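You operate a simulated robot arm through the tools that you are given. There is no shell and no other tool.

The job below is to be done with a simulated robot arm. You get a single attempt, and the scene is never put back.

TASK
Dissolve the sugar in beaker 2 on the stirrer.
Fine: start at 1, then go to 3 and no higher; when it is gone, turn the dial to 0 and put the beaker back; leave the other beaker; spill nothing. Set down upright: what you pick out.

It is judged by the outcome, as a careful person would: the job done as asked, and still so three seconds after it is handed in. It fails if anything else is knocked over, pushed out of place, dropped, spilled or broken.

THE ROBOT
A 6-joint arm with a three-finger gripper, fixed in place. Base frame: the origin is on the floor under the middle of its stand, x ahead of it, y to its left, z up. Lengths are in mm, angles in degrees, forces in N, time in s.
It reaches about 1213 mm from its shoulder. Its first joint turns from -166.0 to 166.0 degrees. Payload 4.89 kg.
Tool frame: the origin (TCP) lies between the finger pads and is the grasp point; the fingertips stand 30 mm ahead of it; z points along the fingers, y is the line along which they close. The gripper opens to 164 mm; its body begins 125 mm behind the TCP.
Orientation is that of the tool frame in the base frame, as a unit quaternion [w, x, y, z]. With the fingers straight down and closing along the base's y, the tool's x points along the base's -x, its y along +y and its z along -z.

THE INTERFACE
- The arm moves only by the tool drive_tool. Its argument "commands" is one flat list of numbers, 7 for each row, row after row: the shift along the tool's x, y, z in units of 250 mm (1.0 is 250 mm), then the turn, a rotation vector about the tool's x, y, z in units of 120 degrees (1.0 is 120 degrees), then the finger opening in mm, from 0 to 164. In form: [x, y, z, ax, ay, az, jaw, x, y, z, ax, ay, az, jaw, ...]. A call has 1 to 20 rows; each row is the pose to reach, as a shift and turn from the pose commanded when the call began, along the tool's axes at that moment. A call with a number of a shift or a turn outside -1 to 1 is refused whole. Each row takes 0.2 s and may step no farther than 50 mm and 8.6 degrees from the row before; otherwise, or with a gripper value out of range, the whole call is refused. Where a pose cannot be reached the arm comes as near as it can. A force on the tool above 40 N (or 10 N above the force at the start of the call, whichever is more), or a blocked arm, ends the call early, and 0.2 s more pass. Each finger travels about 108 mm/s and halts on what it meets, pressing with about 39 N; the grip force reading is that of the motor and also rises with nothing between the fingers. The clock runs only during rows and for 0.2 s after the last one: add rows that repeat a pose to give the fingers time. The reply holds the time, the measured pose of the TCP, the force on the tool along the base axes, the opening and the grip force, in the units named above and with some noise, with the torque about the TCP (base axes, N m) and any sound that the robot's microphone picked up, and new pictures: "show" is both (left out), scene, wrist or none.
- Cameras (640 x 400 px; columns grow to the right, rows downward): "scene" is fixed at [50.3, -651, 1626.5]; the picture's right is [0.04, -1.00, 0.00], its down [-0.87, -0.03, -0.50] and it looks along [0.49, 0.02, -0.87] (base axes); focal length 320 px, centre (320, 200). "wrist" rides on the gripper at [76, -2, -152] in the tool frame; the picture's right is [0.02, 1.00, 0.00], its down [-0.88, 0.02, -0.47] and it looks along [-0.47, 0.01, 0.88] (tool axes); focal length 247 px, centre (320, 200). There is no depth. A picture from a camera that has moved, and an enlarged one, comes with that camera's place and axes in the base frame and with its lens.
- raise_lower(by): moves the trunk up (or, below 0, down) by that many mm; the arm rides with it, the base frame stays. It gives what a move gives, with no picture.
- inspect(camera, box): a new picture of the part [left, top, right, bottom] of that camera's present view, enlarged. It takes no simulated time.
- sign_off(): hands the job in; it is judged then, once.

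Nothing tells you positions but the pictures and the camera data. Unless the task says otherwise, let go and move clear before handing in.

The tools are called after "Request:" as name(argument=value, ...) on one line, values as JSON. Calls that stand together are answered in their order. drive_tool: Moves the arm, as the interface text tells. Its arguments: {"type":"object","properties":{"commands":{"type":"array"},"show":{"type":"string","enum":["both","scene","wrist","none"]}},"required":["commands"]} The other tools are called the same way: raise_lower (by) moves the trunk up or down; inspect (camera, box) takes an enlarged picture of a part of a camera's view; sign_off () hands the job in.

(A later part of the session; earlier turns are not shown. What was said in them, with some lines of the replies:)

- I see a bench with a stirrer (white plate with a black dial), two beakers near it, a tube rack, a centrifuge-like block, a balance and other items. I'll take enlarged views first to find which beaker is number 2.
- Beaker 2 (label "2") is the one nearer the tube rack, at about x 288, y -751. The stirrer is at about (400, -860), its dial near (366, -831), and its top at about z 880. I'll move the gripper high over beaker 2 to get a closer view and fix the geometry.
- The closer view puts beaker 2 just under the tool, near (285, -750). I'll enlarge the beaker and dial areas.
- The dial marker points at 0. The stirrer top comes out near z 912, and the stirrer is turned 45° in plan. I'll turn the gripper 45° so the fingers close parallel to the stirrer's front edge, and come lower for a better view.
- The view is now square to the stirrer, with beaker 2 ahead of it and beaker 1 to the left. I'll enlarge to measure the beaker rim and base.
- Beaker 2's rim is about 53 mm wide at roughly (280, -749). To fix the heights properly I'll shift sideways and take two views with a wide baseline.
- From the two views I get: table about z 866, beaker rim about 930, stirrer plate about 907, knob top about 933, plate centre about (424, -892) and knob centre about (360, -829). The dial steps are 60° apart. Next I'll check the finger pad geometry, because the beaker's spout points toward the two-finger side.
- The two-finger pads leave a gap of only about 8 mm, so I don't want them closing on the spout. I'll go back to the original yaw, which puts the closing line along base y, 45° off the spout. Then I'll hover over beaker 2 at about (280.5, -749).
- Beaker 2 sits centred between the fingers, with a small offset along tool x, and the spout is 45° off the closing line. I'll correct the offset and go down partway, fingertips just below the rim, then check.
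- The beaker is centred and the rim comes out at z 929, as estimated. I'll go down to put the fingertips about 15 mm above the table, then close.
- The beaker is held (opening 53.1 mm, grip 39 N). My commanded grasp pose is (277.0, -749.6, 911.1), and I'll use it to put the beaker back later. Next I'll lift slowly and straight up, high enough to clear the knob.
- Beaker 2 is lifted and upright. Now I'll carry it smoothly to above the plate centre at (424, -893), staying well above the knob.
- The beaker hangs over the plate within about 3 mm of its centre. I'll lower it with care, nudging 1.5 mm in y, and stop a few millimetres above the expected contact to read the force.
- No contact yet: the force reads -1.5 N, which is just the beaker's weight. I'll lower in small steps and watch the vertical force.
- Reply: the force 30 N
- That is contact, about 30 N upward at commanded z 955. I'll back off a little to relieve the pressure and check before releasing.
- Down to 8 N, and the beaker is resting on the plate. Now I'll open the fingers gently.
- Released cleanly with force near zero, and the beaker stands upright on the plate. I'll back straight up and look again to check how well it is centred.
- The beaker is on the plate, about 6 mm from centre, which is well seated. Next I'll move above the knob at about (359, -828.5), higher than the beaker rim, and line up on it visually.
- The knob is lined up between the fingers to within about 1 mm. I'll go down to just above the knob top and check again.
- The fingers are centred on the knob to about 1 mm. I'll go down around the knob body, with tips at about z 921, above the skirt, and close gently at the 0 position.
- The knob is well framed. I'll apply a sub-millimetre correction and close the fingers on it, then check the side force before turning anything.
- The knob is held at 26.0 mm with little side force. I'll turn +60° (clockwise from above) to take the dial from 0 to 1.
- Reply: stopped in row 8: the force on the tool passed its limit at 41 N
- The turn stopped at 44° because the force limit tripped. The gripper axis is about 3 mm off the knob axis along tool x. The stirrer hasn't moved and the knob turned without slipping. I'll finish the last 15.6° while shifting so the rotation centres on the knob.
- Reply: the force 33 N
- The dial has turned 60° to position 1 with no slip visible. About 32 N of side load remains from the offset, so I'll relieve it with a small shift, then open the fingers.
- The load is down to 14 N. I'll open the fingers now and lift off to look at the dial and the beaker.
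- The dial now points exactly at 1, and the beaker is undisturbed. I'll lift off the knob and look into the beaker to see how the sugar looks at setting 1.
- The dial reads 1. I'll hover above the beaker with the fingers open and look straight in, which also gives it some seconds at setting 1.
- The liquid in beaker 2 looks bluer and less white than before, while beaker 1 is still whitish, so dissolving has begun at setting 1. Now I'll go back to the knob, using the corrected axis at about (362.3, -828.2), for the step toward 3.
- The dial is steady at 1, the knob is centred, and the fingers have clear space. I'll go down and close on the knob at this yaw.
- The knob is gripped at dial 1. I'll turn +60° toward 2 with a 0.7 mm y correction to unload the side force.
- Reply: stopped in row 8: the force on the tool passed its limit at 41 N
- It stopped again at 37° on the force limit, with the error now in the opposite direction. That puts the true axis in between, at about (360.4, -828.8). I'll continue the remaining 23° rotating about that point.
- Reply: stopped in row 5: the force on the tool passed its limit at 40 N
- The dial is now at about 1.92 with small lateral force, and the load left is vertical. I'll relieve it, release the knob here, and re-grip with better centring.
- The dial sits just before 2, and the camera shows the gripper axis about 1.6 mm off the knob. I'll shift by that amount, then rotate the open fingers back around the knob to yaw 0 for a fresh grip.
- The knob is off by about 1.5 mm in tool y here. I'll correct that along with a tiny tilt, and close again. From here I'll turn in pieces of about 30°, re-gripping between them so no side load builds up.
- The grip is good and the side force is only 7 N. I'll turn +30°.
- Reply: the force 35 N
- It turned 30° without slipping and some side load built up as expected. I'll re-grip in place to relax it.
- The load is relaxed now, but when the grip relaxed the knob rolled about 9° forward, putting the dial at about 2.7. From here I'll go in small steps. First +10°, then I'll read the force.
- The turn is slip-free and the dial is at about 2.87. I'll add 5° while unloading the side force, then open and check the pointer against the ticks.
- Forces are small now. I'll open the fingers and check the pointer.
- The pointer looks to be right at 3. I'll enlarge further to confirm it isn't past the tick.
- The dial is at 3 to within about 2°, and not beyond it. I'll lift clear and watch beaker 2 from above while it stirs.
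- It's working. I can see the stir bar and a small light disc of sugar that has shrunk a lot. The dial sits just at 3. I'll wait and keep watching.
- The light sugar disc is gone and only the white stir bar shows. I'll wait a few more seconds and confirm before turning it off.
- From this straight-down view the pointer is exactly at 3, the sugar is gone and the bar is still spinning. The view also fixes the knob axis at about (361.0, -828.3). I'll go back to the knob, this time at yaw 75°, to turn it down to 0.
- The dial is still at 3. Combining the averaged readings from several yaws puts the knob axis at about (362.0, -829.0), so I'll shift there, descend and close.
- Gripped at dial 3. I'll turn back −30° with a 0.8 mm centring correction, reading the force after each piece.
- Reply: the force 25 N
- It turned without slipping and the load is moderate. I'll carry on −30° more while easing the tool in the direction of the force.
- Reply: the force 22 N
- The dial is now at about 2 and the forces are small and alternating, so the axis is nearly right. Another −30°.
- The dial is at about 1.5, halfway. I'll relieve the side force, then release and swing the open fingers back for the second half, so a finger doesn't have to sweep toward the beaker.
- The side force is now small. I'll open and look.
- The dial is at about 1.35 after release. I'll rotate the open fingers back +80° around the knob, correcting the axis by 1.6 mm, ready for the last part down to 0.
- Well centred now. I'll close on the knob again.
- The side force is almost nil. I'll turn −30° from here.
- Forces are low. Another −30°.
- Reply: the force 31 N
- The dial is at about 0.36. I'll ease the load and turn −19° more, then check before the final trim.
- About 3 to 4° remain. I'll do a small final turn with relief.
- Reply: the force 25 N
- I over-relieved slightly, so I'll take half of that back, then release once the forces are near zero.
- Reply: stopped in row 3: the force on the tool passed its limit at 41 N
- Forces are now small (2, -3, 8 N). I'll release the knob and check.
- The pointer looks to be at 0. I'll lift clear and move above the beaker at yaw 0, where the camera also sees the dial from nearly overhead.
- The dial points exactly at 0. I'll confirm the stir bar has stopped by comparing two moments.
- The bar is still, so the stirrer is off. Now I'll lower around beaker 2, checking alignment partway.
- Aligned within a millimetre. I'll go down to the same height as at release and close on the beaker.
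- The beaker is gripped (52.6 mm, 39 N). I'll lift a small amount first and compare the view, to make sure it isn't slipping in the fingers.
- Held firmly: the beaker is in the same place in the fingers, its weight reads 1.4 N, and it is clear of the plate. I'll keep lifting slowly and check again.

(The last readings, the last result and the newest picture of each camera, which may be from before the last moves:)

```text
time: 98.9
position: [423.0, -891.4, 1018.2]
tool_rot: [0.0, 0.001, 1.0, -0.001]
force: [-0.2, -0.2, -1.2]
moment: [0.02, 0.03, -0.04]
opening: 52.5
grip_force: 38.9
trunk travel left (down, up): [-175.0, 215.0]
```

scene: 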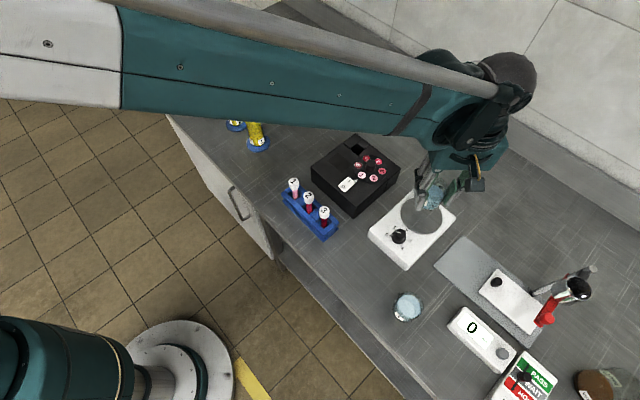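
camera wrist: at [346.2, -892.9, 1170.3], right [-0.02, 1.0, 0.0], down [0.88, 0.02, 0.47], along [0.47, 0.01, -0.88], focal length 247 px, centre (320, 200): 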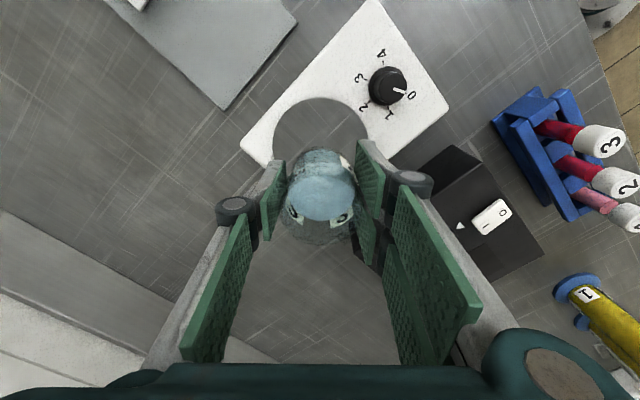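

There is no slip at height. Now I'll carry beaker 2 back along the same clear path to above its original spot, with the TCP target at about (274.5, -750.3).

Request:
drive_tool(commands=[0.0238, 0.0225, 0, 0, 0, 0, 40, 0.0713, 0.0676, 0, 0, 0, 0, 40, 0.1308, 0.1239, 0, 0, 0, 0, 40, 0.2021, 0.1915, 0, 0, 0, 0, 40, 0.2734, 0.2591, 0, 0, 0, 0, 40, 0.3448, 0.3267, 0, 0, 0, 0, 40, 0.4161, 0.3942, 0, 0, 0, 0, 40, 0.4815, 0.4562, 0, 0, 0, 0, 40, 0.535, 0.5069, 0, 0, 0, 0, 40, 0.5706, 0.5407, 0, 0, 0, 0, 40, 0.5944, 0.5632, 0, 0, 0, 0, 40, 0.5944, 0.5632, 0, 0, 0, 0, 40], show="both")

Request:
inspect(camera="wrist", box=[220, 120, 420, 280])

Request:
inspect(camera="scene", box=[320, 200, 440, 310])

Request:
drive_tool(commands=[0, 0, 0, 0, 0, 0, 40], show="none")

Request:
drive_tool(commands=[0, 0, 0, 0, 0, 0, 40], show="none")

```text
time: 101.5
position: [275.5, -749.0, 1016.3]
tool_rot: [0.0, 0.0, 1.0, -0.001]
force: [-0.4, -0.2, -1.9]
moment: [-0.01, 0.03, -0.01]
opening: 52.3
grip_force: 39.0
trunk travel left (down, up): [-175.0, 215.0]
camera wrist: at [197.6, -751.0, 1169.7], right [-0.02, 1.0, 0.0], down [0.88, 0.02, 0.47], along [0.47, 0.01, -0.88], focal length 247 px, centre (320, 200)
```

scene: 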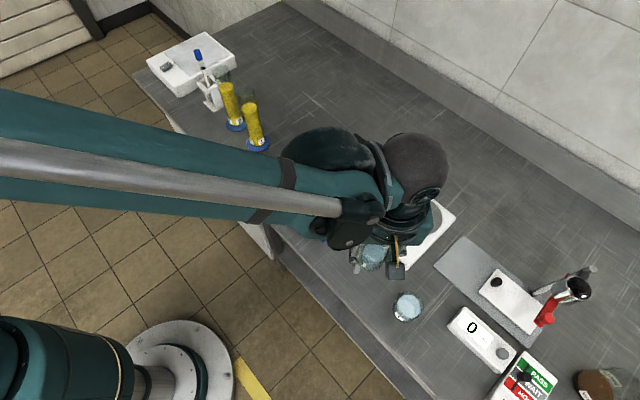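
wrist: 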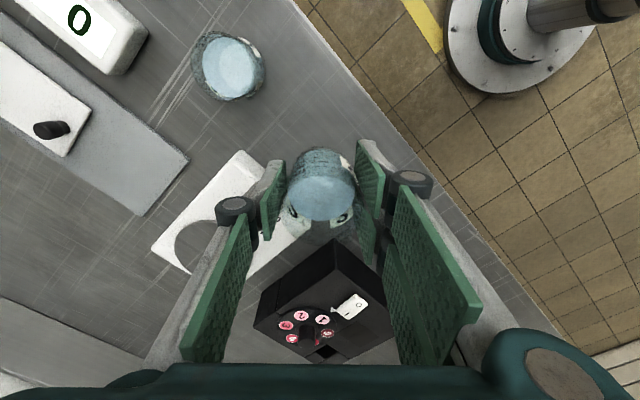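

```text
2.50 times, centred on (320, 200) of wrist
camera zoom: at [197.6, -751.0, 1169.7], right [-0.02, 1.0, 0.0], down [0.88, 0.02, 0.47], along [0.47, 0.01, -0.88], focal length 617 px, centre (320, 200)
```

zoom: 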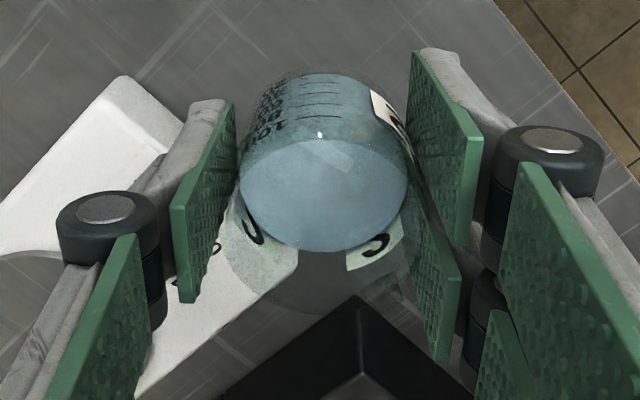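

```text
3.64 times, centred on (380, 255) of scene
camera zoom: at [50.3, -651.0, 1626.5], right [0.04, -1.0, 0.0], down [-0.87, -0.03, -0.5], along [0.49, 0.02, -0.87], focal length 1165 px, centre (102, 0)
```

zoom: 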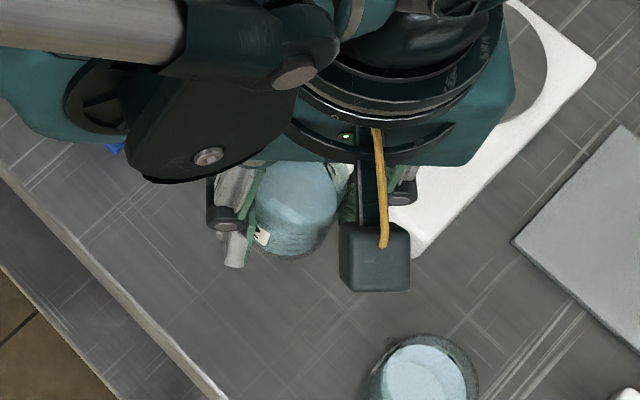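

```text
time: 101.9
position: [274.4, -750.8, 1017.1]
tool_rot: [0.0, 0.001, 1.0, -0.001]
force: [0.7, 0.2, -0.9]
moment: [0.04, 0.01, 0.01]
opening: 52.6
grip_force: 38.8
trunk travel left (down, up): [-175.0, 215.0]
```

```text
time: 102.3
position: [275.8, -749.6, 1016.6]
tool_rot: [0.0, 0.0, 1.0, -0.001]
force: [0.4, -0.1, -1.2]
moment: [-0.03, 0.04, -0.02]
opening: 52.7
grip_force: 38.7
trunk travel left (down, up): [-175.0, 215.0]
```

Steady over the original spot. I'll lower it smoothly to about 8 mm above the expected contact height.

Request:
drive_tool(commands=[0, 0, 0.02, 0, 0, 0, 40, 0, 0, 0.06, 0, 0, 0, 40, 0, 0, 0.12, 0, 0, 0, 40, 0, 0, 0.18, 0, 0, 0, 40, 0, 0, 0.24, 0, 0, 0, 40, 0, 0, 0.29, 0, 0, 0, 40, 0, 0, 0.33, 0, 0, 0, 40, 0, 0, 0.352, 0, 0, 0, 40, 0, 0, 0.36, 0, 0, 0, 40, 0, 0, 0.36, 0, 0, 0, 40], show="both")

Request:
inspect(camera="scene", box=[320, 200, 440, 310])

Request:
inspect(camera="wrist", box=[220, 120, 420, 280])

Request:
drive_tool(commands=[0, 0, 0, 0, 0, 0, 40], show="none")

```text
time: 104.5
position: [274.7, -750.9, 927.6]
tool_rot: [0.0, 0.001, 1.0, 0.0]
force: [-0.6, 0.0, -0.6]
moment: [-0.01, 0.0, -0.01]
opening: 52.6
grip_force: 39.2
trunk travel left (down, up): [-175.0, 215.0]
camera wrist: at [197.6, -751.8, 1079.6], right [-0.02, 1.0, 0.0], down [0.88, 0.02, 0.47], along [0.47, 0.01, -0.88], focal length 247 px, centre (320, 200)
```

scene: 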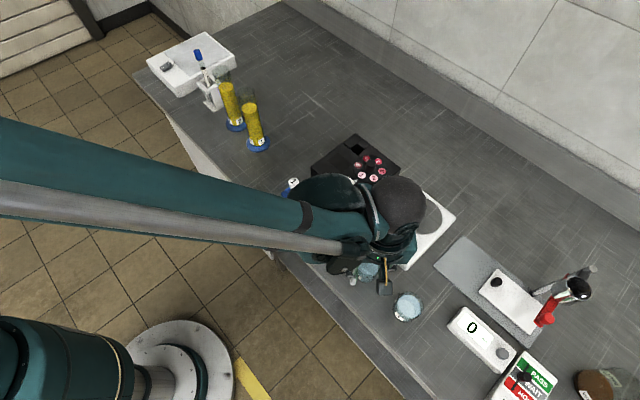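
wrist: 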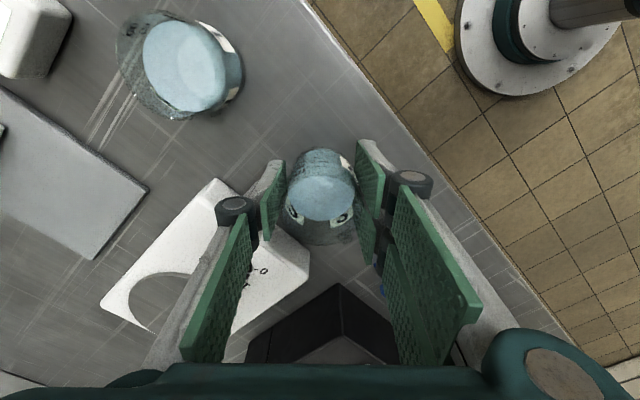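

```text
3.64 times, centred on (380, 255) of scene
camera zoom: at [50.3, -651.0, 1626.5], right [0.04, -1.0, 0.0], down [-0.87, -0.03, -0.5], along [0.49, 0.02, -0.87], focal length 1165 px, centre (102, 0)
```

zoom: 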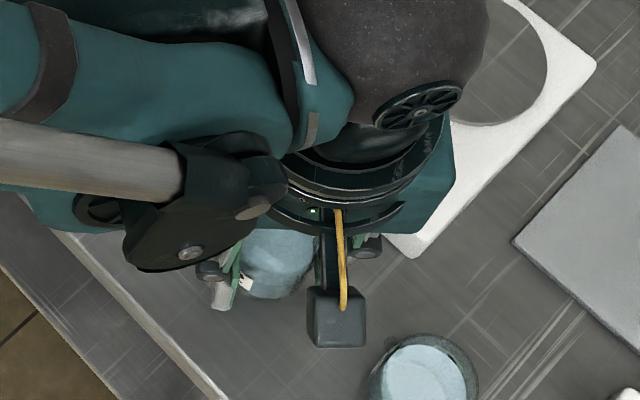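

```text
2.50 times, centred on (320, 200) of wrist
camera zoom: at [197.6, -751.8, 1079.6], right [-0.02, 1.0, 0.0], down [0.88, 0.02, 0.47], along [0.47, 0.01, -0.88], focal length 617 px, centre (320, 200)
```

zoom: 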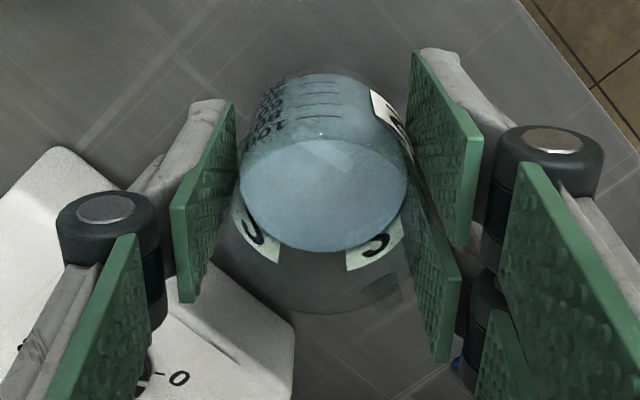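

```text
time: 104.9
position: [275.1, -750.1, 928.1]
tool_rot: [0.0, 0.001, 1.0, -0.001]
force: [-0.3, 0.4, -1.4]
moment: [0.0, 0.01, -0.02]
opening: 52.6
grip_force: 38.7
trunk travel left (down, up): [-175.0, 215.0]
```

Not touching yet (the force is just the weight). I'll lower in small steps, watching Fz.

Request:
drive_tool(commands=[0, 0, 0.008, 0, 0, 0, 40, 0, 0, 0.016, 0, 0, 0, 40, 0, 0, 0.024, 0, 0, 0, 40, 0, 0, 0.024, 0, 0, 0, 40], show="none")

```text
time: 105.9
position: [274.3, -750.4, 920.7]
tool_rot: [0.0, 0.001, 1.0, 0.0]
force: [0.1, 0.3, -1.9]
moment: [-0.01, -0.01, 0.03]
opening: 52.7
grip_force: 39.2
trunk travel left (down, up): [-175.0, 215.0]
```

Request:
drive_tool(commands=[0, 0, 0.004, 0, 0, 0, 40, 0, 0, 0.008, 0, 0, 0, 40, 0, 0, 0.008, 0, 0, 0, 40], show="none")

```text
time: 106.7
position: [273.5, -748.9, 919.0]
tool_rot: [0.001, 0.0, 1.0, 0.0]
force: [0.0, 0.8, 0.0]
moment: [-0.01, 0.05, 0.03]
opening: 52.4
grip_force: 38.8
trunk travel left (down, up): [-175.0, 215.0]
```

Fz is near zero, so the beaker may be just touching. I'll go 1 mm more.

Request:
drive_tool(commands=[0, 0, 0.002, 0, 0, 0, 40, 0, 0, 0.004, 0, 0, 0, 40, 0, 0, 0.004, 0, 0, 0, 40], show="none")

```text
time: 107.5
position: [274.7, -750.4, 918.5]
tool_rot: [0.0, 0.001, 1.0, 0.0]
force: [0.2, 1.0, -1.7]
moment: [0.04, 0.04, -0.02]
opening: 52.5
grip_force: 38.7
trunk travel left (down, up): [-175.0, 215.0]
```

Request:
drive_tool(commands=[0, 0, 0.003, 0, 0, 0, 40, 0, 0, 0.006, 0, 0, 0, 40, 0, 0, 0.006, 0, 0, 0, 40], show="none")

```text
time: 108.3
position: [274.2, -750.9, 918.0]
tool_rot: [0.001, 0.001, 1.0, 0.0]
force: [0.3, 0.2, -1.6]
moment: [0.0, -0.01, -0.02]
opening: 52.6
grip_force: 38.7
trunk travel left (down, up): [-175.0, 215.0]
```

Request:
drive_tool(commands=[0, 0, 0.003, 0, 0, 0, 40, 0, 0, 0.006, 0, 0, 0, 40, 0, 0, 0.006, 0, 0, 0, 40], show="none")

```text
time: 109.1
position: [274.6, -750.4, 915.0]
tool_rot: [0.0, 0.001, 1.0, 0.001]
force: [0.4, 0.4, -1.3]
moment: [0.04, 0.02, -0.03]
opening: 52.6
grip_force: 39.0
trunk travel left (down, up): [-175.0, 215.0]
```

Request:
drive_tool(commands=[0, 0, 0.003, 0, 0, 0, 40, 0, 0, 0.006, 0, 0, 0, 40, 0, 0, 0.006, 0, 0, 0, 40], show="none")

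```text
time: 109.9
position: [275.7, -751.1, 912.7]
tool_rot: [0.0, 0.001, 1.0, 0.0]
force: [-0.2, 0.2, -1.4]
moment: [0.0, -0.02, 0.02]
opening: 52.6
grip_force: 39.2
trunk travel left (down, up): [-175.0, 215.0]
```

Request:
drive_tool(commands=[0, 0, 0.003, 0, 0, 0, 40, 0, 0, 0.005, 0, 0, 0, 40, 0, 0, 0.005, 0, 0, 0, 40], show="none")

```text
time: 110.7
position: [276.0, -750.2, 912.2]
tool_rot: [0.0, 0.001, 1.0, -0.001]
force: [0.8, -0.4, -0.3]
moment: [0.02, 0.0, 0.0]
opening: 52.5
grip_force: 38.8
trunk travel left (down, up): [-175.0, 215.0]
```

Request:
drive_tool(commands=[0, 0, 0.002, 0, 0, 0, 40, 0, 0, 0.004, 0, 0, 0, 40, 0, 0, 0.004, 0, 0, 0, 40], show="wrist")

Request:
inspect(camera="wrist", box=[220, 120, 420, 280])

Request:
inspect(camera="scene", box=[320, 200, 440, 310])

```text
time: 111.5
position: [274.3, -751.3, 910.7]
tool_rot: [0.0, 0.001, 1.0, 0.0]
force: [0.2, 1.0, -1.7]
moment: [0.0, 0.03, -0.01]
opening: 52.9
grip_force: 39.2
trunk travel left (down, up): [-175.0, 215.0]
camera wrist: at [197.8, -752.1, 1063.9], right [-0.02, 1.0, 0.0], down [0.88, 0.02, 0.47], along [0.47, 0.01, -0.88], focal length 247 px, centre (320, 200)
```

wrist: 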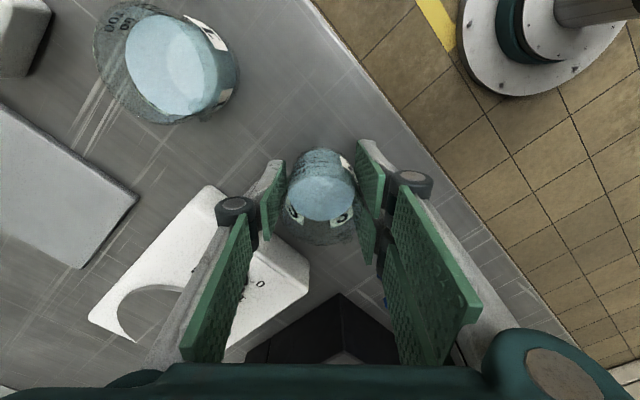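

```text
2.50 times, centred on (320, 200) of wrist
camera zoom: at [197.8, -752.1, 1063.9], right [-0.02, 1.0, 0.0], down [0.88, 0.02, 0.47], along [0.47, 0.01, -0.88], focal length 617 px, centre (320, 200)
```

zoom: 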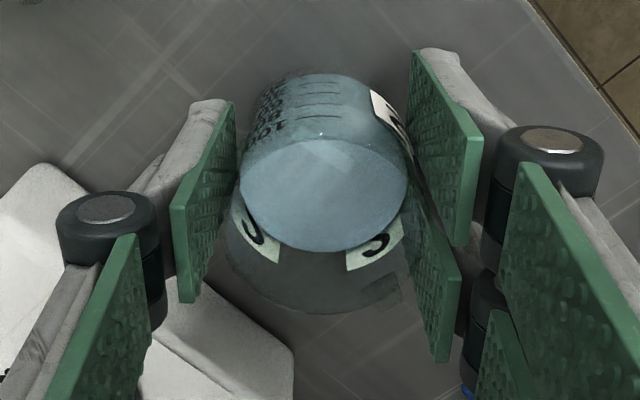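

```text
3.64 times, centred on (380, 255) of scene
camera zoom: at [50.3, -651.0, 1626.5], right [0.04, -1.0, 0.0], down [-0.87, -0.03, -0.5], along [0.49, 0.02, -0.87], focal length 1165 px, centre (102, 0)
```

zoom: 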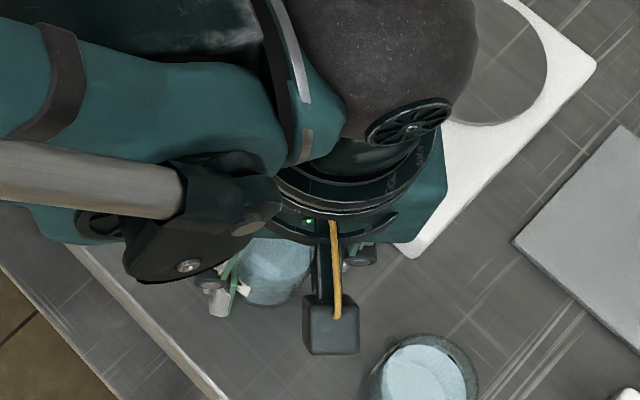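

Still only the weight. The pictures show the beaker base about 4 to 5 mm above the table. I'll continue down in small steps.

Request:
drive_tool(commands=[0, 0, 0.004, 0, 0, 0, 40, 0, 0, 0.008, 0, 0, 0, 40, 0, 0, 0.008, 0, 0, 0, 40], show="none")

```text
time: 112.3
position: [274.8, -750.5, 909.4]
tool_rot: [0.0, 0.001, 1.0, -0.001]
force: [-0.4, 0.3, -1.4]
moment: [-0.03, 0.02, 0.03]
opening: 52.3
grip_force: 39.1
trunk travel left (down, up): [-175.0, 215.0]
```

Request:
drive_tool(commands=[0, 0, 0.003, 0, 0, 0, 40, 0, 0, 0.006, 0, 0, 0, 40, 0, 0, 0.006, 0, 0, 0, 40], show="none")

```text
time: 113.1
position: [275.9, -750.2, 907.4]
tool_rot: [0.0, 0.001, 1.0, -0.001]
force: [1.5, -2.0, 15.3]
moment: [-0.06, -0.17, 0.0]
opening: 52.6
grip_force: 39.4
trunk travel left (down, up): [-175.0, 215.0]
```

That is contact with the table (15 N). I'll back off half a millimetre and check.

Request:
drive_tool(commands=[0, 0, -0.001, 0, 0, 0, 40, 0, 0, -0.0016, 0, 0, 0, 40, 0, 0, -0.0016, 0, 0, 0, 40], show="none")

```text
time: 113.9
position: [274.9, -750.1, 908.7]
tool_rot: [0.0, 0.001, 1.0, -0.001]
force: [2.9, -3.6, 14.6]
moment: [-0.09, -0.29, -0.01]
opening: 52.3
grip_force: 39.4
trunk travel left (down, up): [-175.0, 215.0]
```

Request:
drive_tool(commands=[0, 0, -0.0016, 0, 0, 0, 40, 0, 0, -0.0016, 0, 0, 0, 40], show="none")

```text
time: 114.5
position: [275.5, -751.5, 908.4]
tool_rot: [0.0, 0.001, 1.0, 0.0]
force: [-0.2, 0.3, 1.7]
moment: [0.07, 0.0, 0.02]
opening: 52.3
grip_force: 38.9
trunk travel left (down, up): [-175.0, 215.0]
```

Contact force is now about 2 N, so the beaker is resting on the table. I'll open the fingers gently.

Request:
drive_tool(commands=[0, 0, 0, 0, 0, 0, 48, 0, 0, 0, 0, 0, 0, 54, 0, 0, 0, 0, 0, 0, 60, 0, 0, 0, 0, 0, 0, 68, 0, 0, 0, 0, 0, 0, 76, 0, 0, 0, 0, 0, 0, 84, 0, 0, 0, 0, 0, 0, 84], show="both")

Request:
inspect(camera="wrist", box=[220, 120, 420, 280])

Request:
inspect(camera="scene", box=[320, 200, 440, 310])

```text
time: 116.1
position: [275.7, -750.9, 908.9]
tool_rot: [0.0, 0.001, 1.0, -0.001]
force: [-0.4, 1.2, 0.1]
moment: [0.02, -0.01, 0.0]
opening: 83.9
grip_force: 0.1
trunk travel left (down, up): [-175.0, 215.0]
camera wrist: at [198.3, -752.7, 1061.2], right [-0.02, 1.0, 0.0], down [0.88, 0.02, 0.47], along [0.47, 0.01, -0.88], focal length 247 px, centre (320, 200)
```

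scene: 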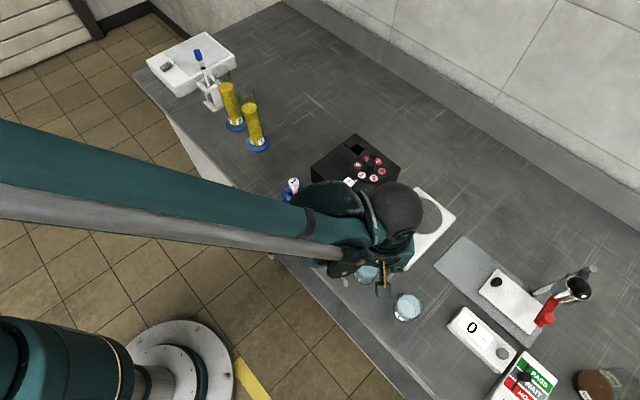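
wrist: 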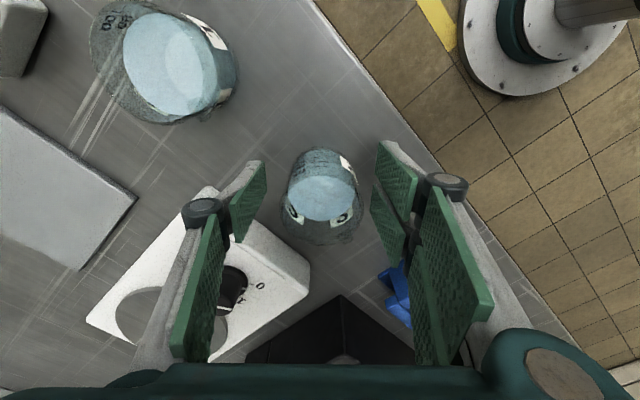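

```text
2.50 times, centred on (320, 200) of wrist
camera zoom: at [198.3, -752.7, 1061.2], right [-0.02, 1.0, 0.0], down [0.88, 0.02, 0.47], along [0.47, 0.01, -0.88], focal length 617 px, centre (320, 200)
```

zoom: 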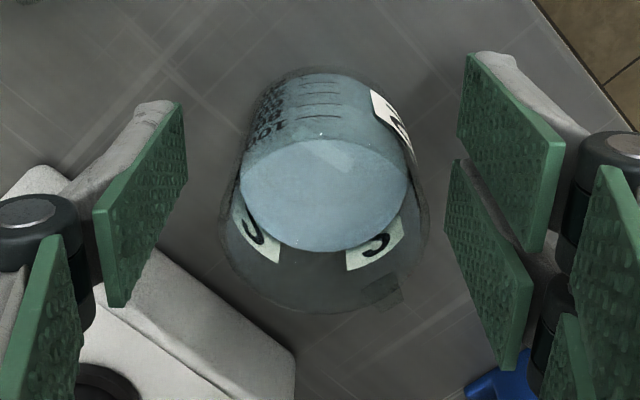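

```text
3.64 times, centred on (380, 255) of scene
camera zoom: at [50.3, -651.0, 1626.5], right [0.04, -1.0, 0.0], down [-0.87, -0.03, -0.5], along [0.49, 0.02, -0.87], focal length 1165 px, centre (102, 0)
```

zoom: 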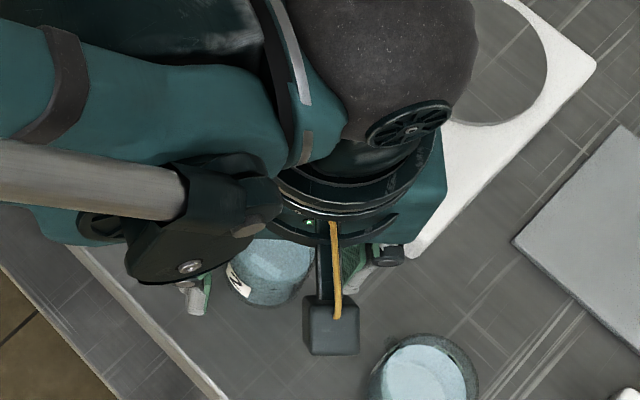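

Beaker 2 is standing free and upright, and the fingers are clear. I'll back straight up and away, then compare its spot with the starting picture.

Request:
drive_tool(commands=[0, 0, -0.04, 0, 0, 0, 84, 0, 0, -0.12, 0, 0, 0, 84, 0, 0, -0.24, 0, 0, 0, 84, 0, 0, -0.4, 0, 0, 0, 90, 0, 0, -0.58, 0, 0, 0, 100, 0, 0.1, -0.74, 0, 0, 0, 110, 0, 0.26, -0.84, 0, 0, 0, 120, 0, 0.42, -0.92, 0, 0, 0, 130, 0, 0.58, -0.98, 0, 0, 0, 130, 0, 0.7, -0.98, 0, 0, 0, 130, 0, 0.7, -0.98, 0, 0, 0, 130], show="both")

Request:
inspect(camera="scene", box=[340, 240, 440, 330])

Request:
inspect(camera="scene", box=[360, 180, 460, 270])

Request:
inspect(camera="scene", box=[340, 170, 470, 330])

```text
time: 118.5
position: [276.2, -574.0, 1152.6]
tool_rot: [0.001, 0.001, 1.0, -0.002]
force: [-0.5, -0.2, 0.8]
moment: [-0.09, -0.05, 0.0]
opening: 129.8
grip_force: 0.1
trunk travel left (down, up): [-175.0, 215.0]
camera wrist: at [198.5, -575.3, 1305.3], right [-0.02, 1.0, 0.0], down [0.88, 0.02, 0.47], along [0.47, 0.01, -0.88], focal length 247 px, centre (320, 200)
```

scene: 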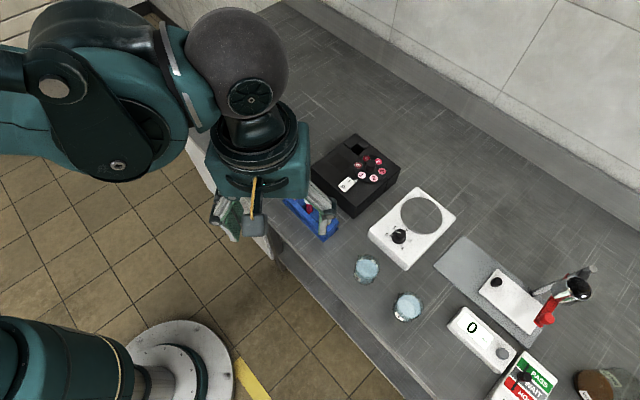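
wrist: 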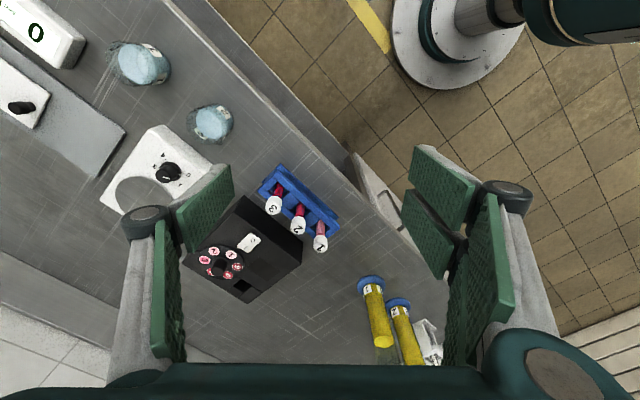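

```text
4.44 times, centred on (390, 285) of scene
camera zoom: at [50.3, -651.0, 1626.5], right [0.04, -1.0, 0.0], down [-0.87, -0.03, -0.5], along [0.49, 0.02, -0.87], focal length 1423 px, centre (9, -178)
```

zoom: 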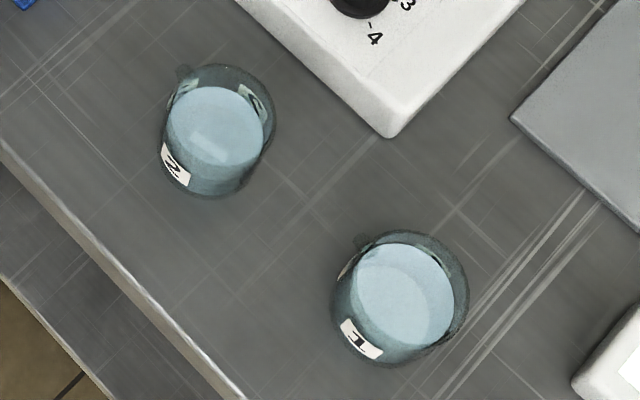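

```text
4.44 times, centred on (410, 225) of scene
camera zoom: at [50.3, -651.0, 1626.5], right [0.04, -1.0, 0.0], down [-0.87, -0.03, -0.5], along [0.49, 0.02, -0.87], focal length 1423 px, centre (-80, 89)
```

zoom: 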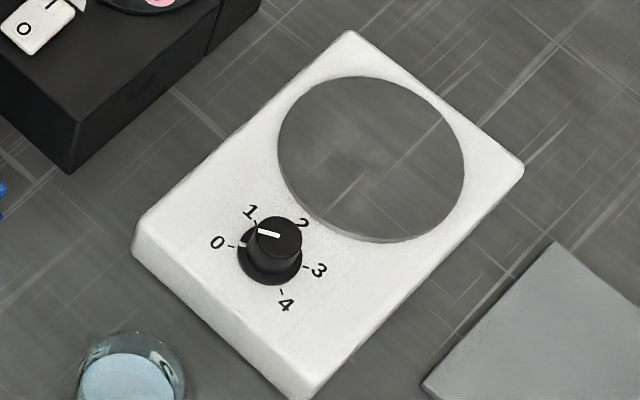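

```text
2.50 times, centred on (405, 250) of scene
camera zoom: at [50.3, -651.0, 1626.5], right [0.04, -1.0, 0.0], down [-0.87, -0.03, -0.5], along [0.49, 0.02, -0.87], focal length 801 px, centre (108, 75)
```

zoom: 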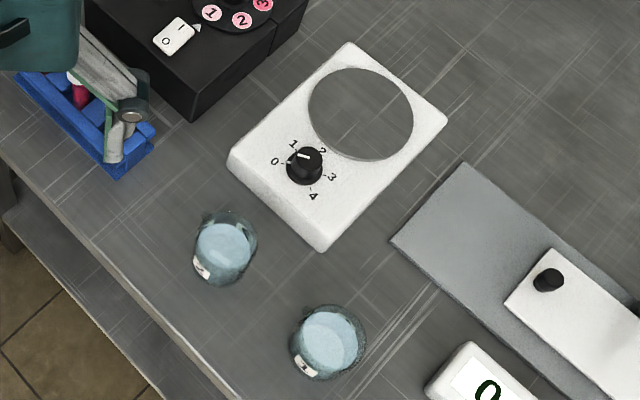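

Beaker 2 stands upright on its original spot, matching the starting picture to about a millimetre. The dial reads 0, the sugar is dissolved, and the stirrer, beaker 1 and the other items are where they were. The arm is well clear, so I'm handing in the job.

Request:
sign_off()

```text
The job is handed in.
```

The sugar in beaker 2 is dissolved, and I have handed the job in. The hand-in gave no verdict.

- **Dial:** I started at 1, then took it to 3, and it never went past the 3 mark. Once only the stir bar showed in the beaker, I turned it back to 0 and saw that the bar had stopped.
- **Beaker 2:** It stands upright on its original spot, within about a millimetre by the camera pictures. The stir bar is still inside. I saw no spill.
- **Everything else:** Beaker 1 was not touched. It and the stirrer match the starting pictures, and the other items look unmoved.
- **Force stops:** The arm's 40 N safety stop tripped a few times while turning the dial because the gripper was slightly off the knob's axis. The stirrer did not move.
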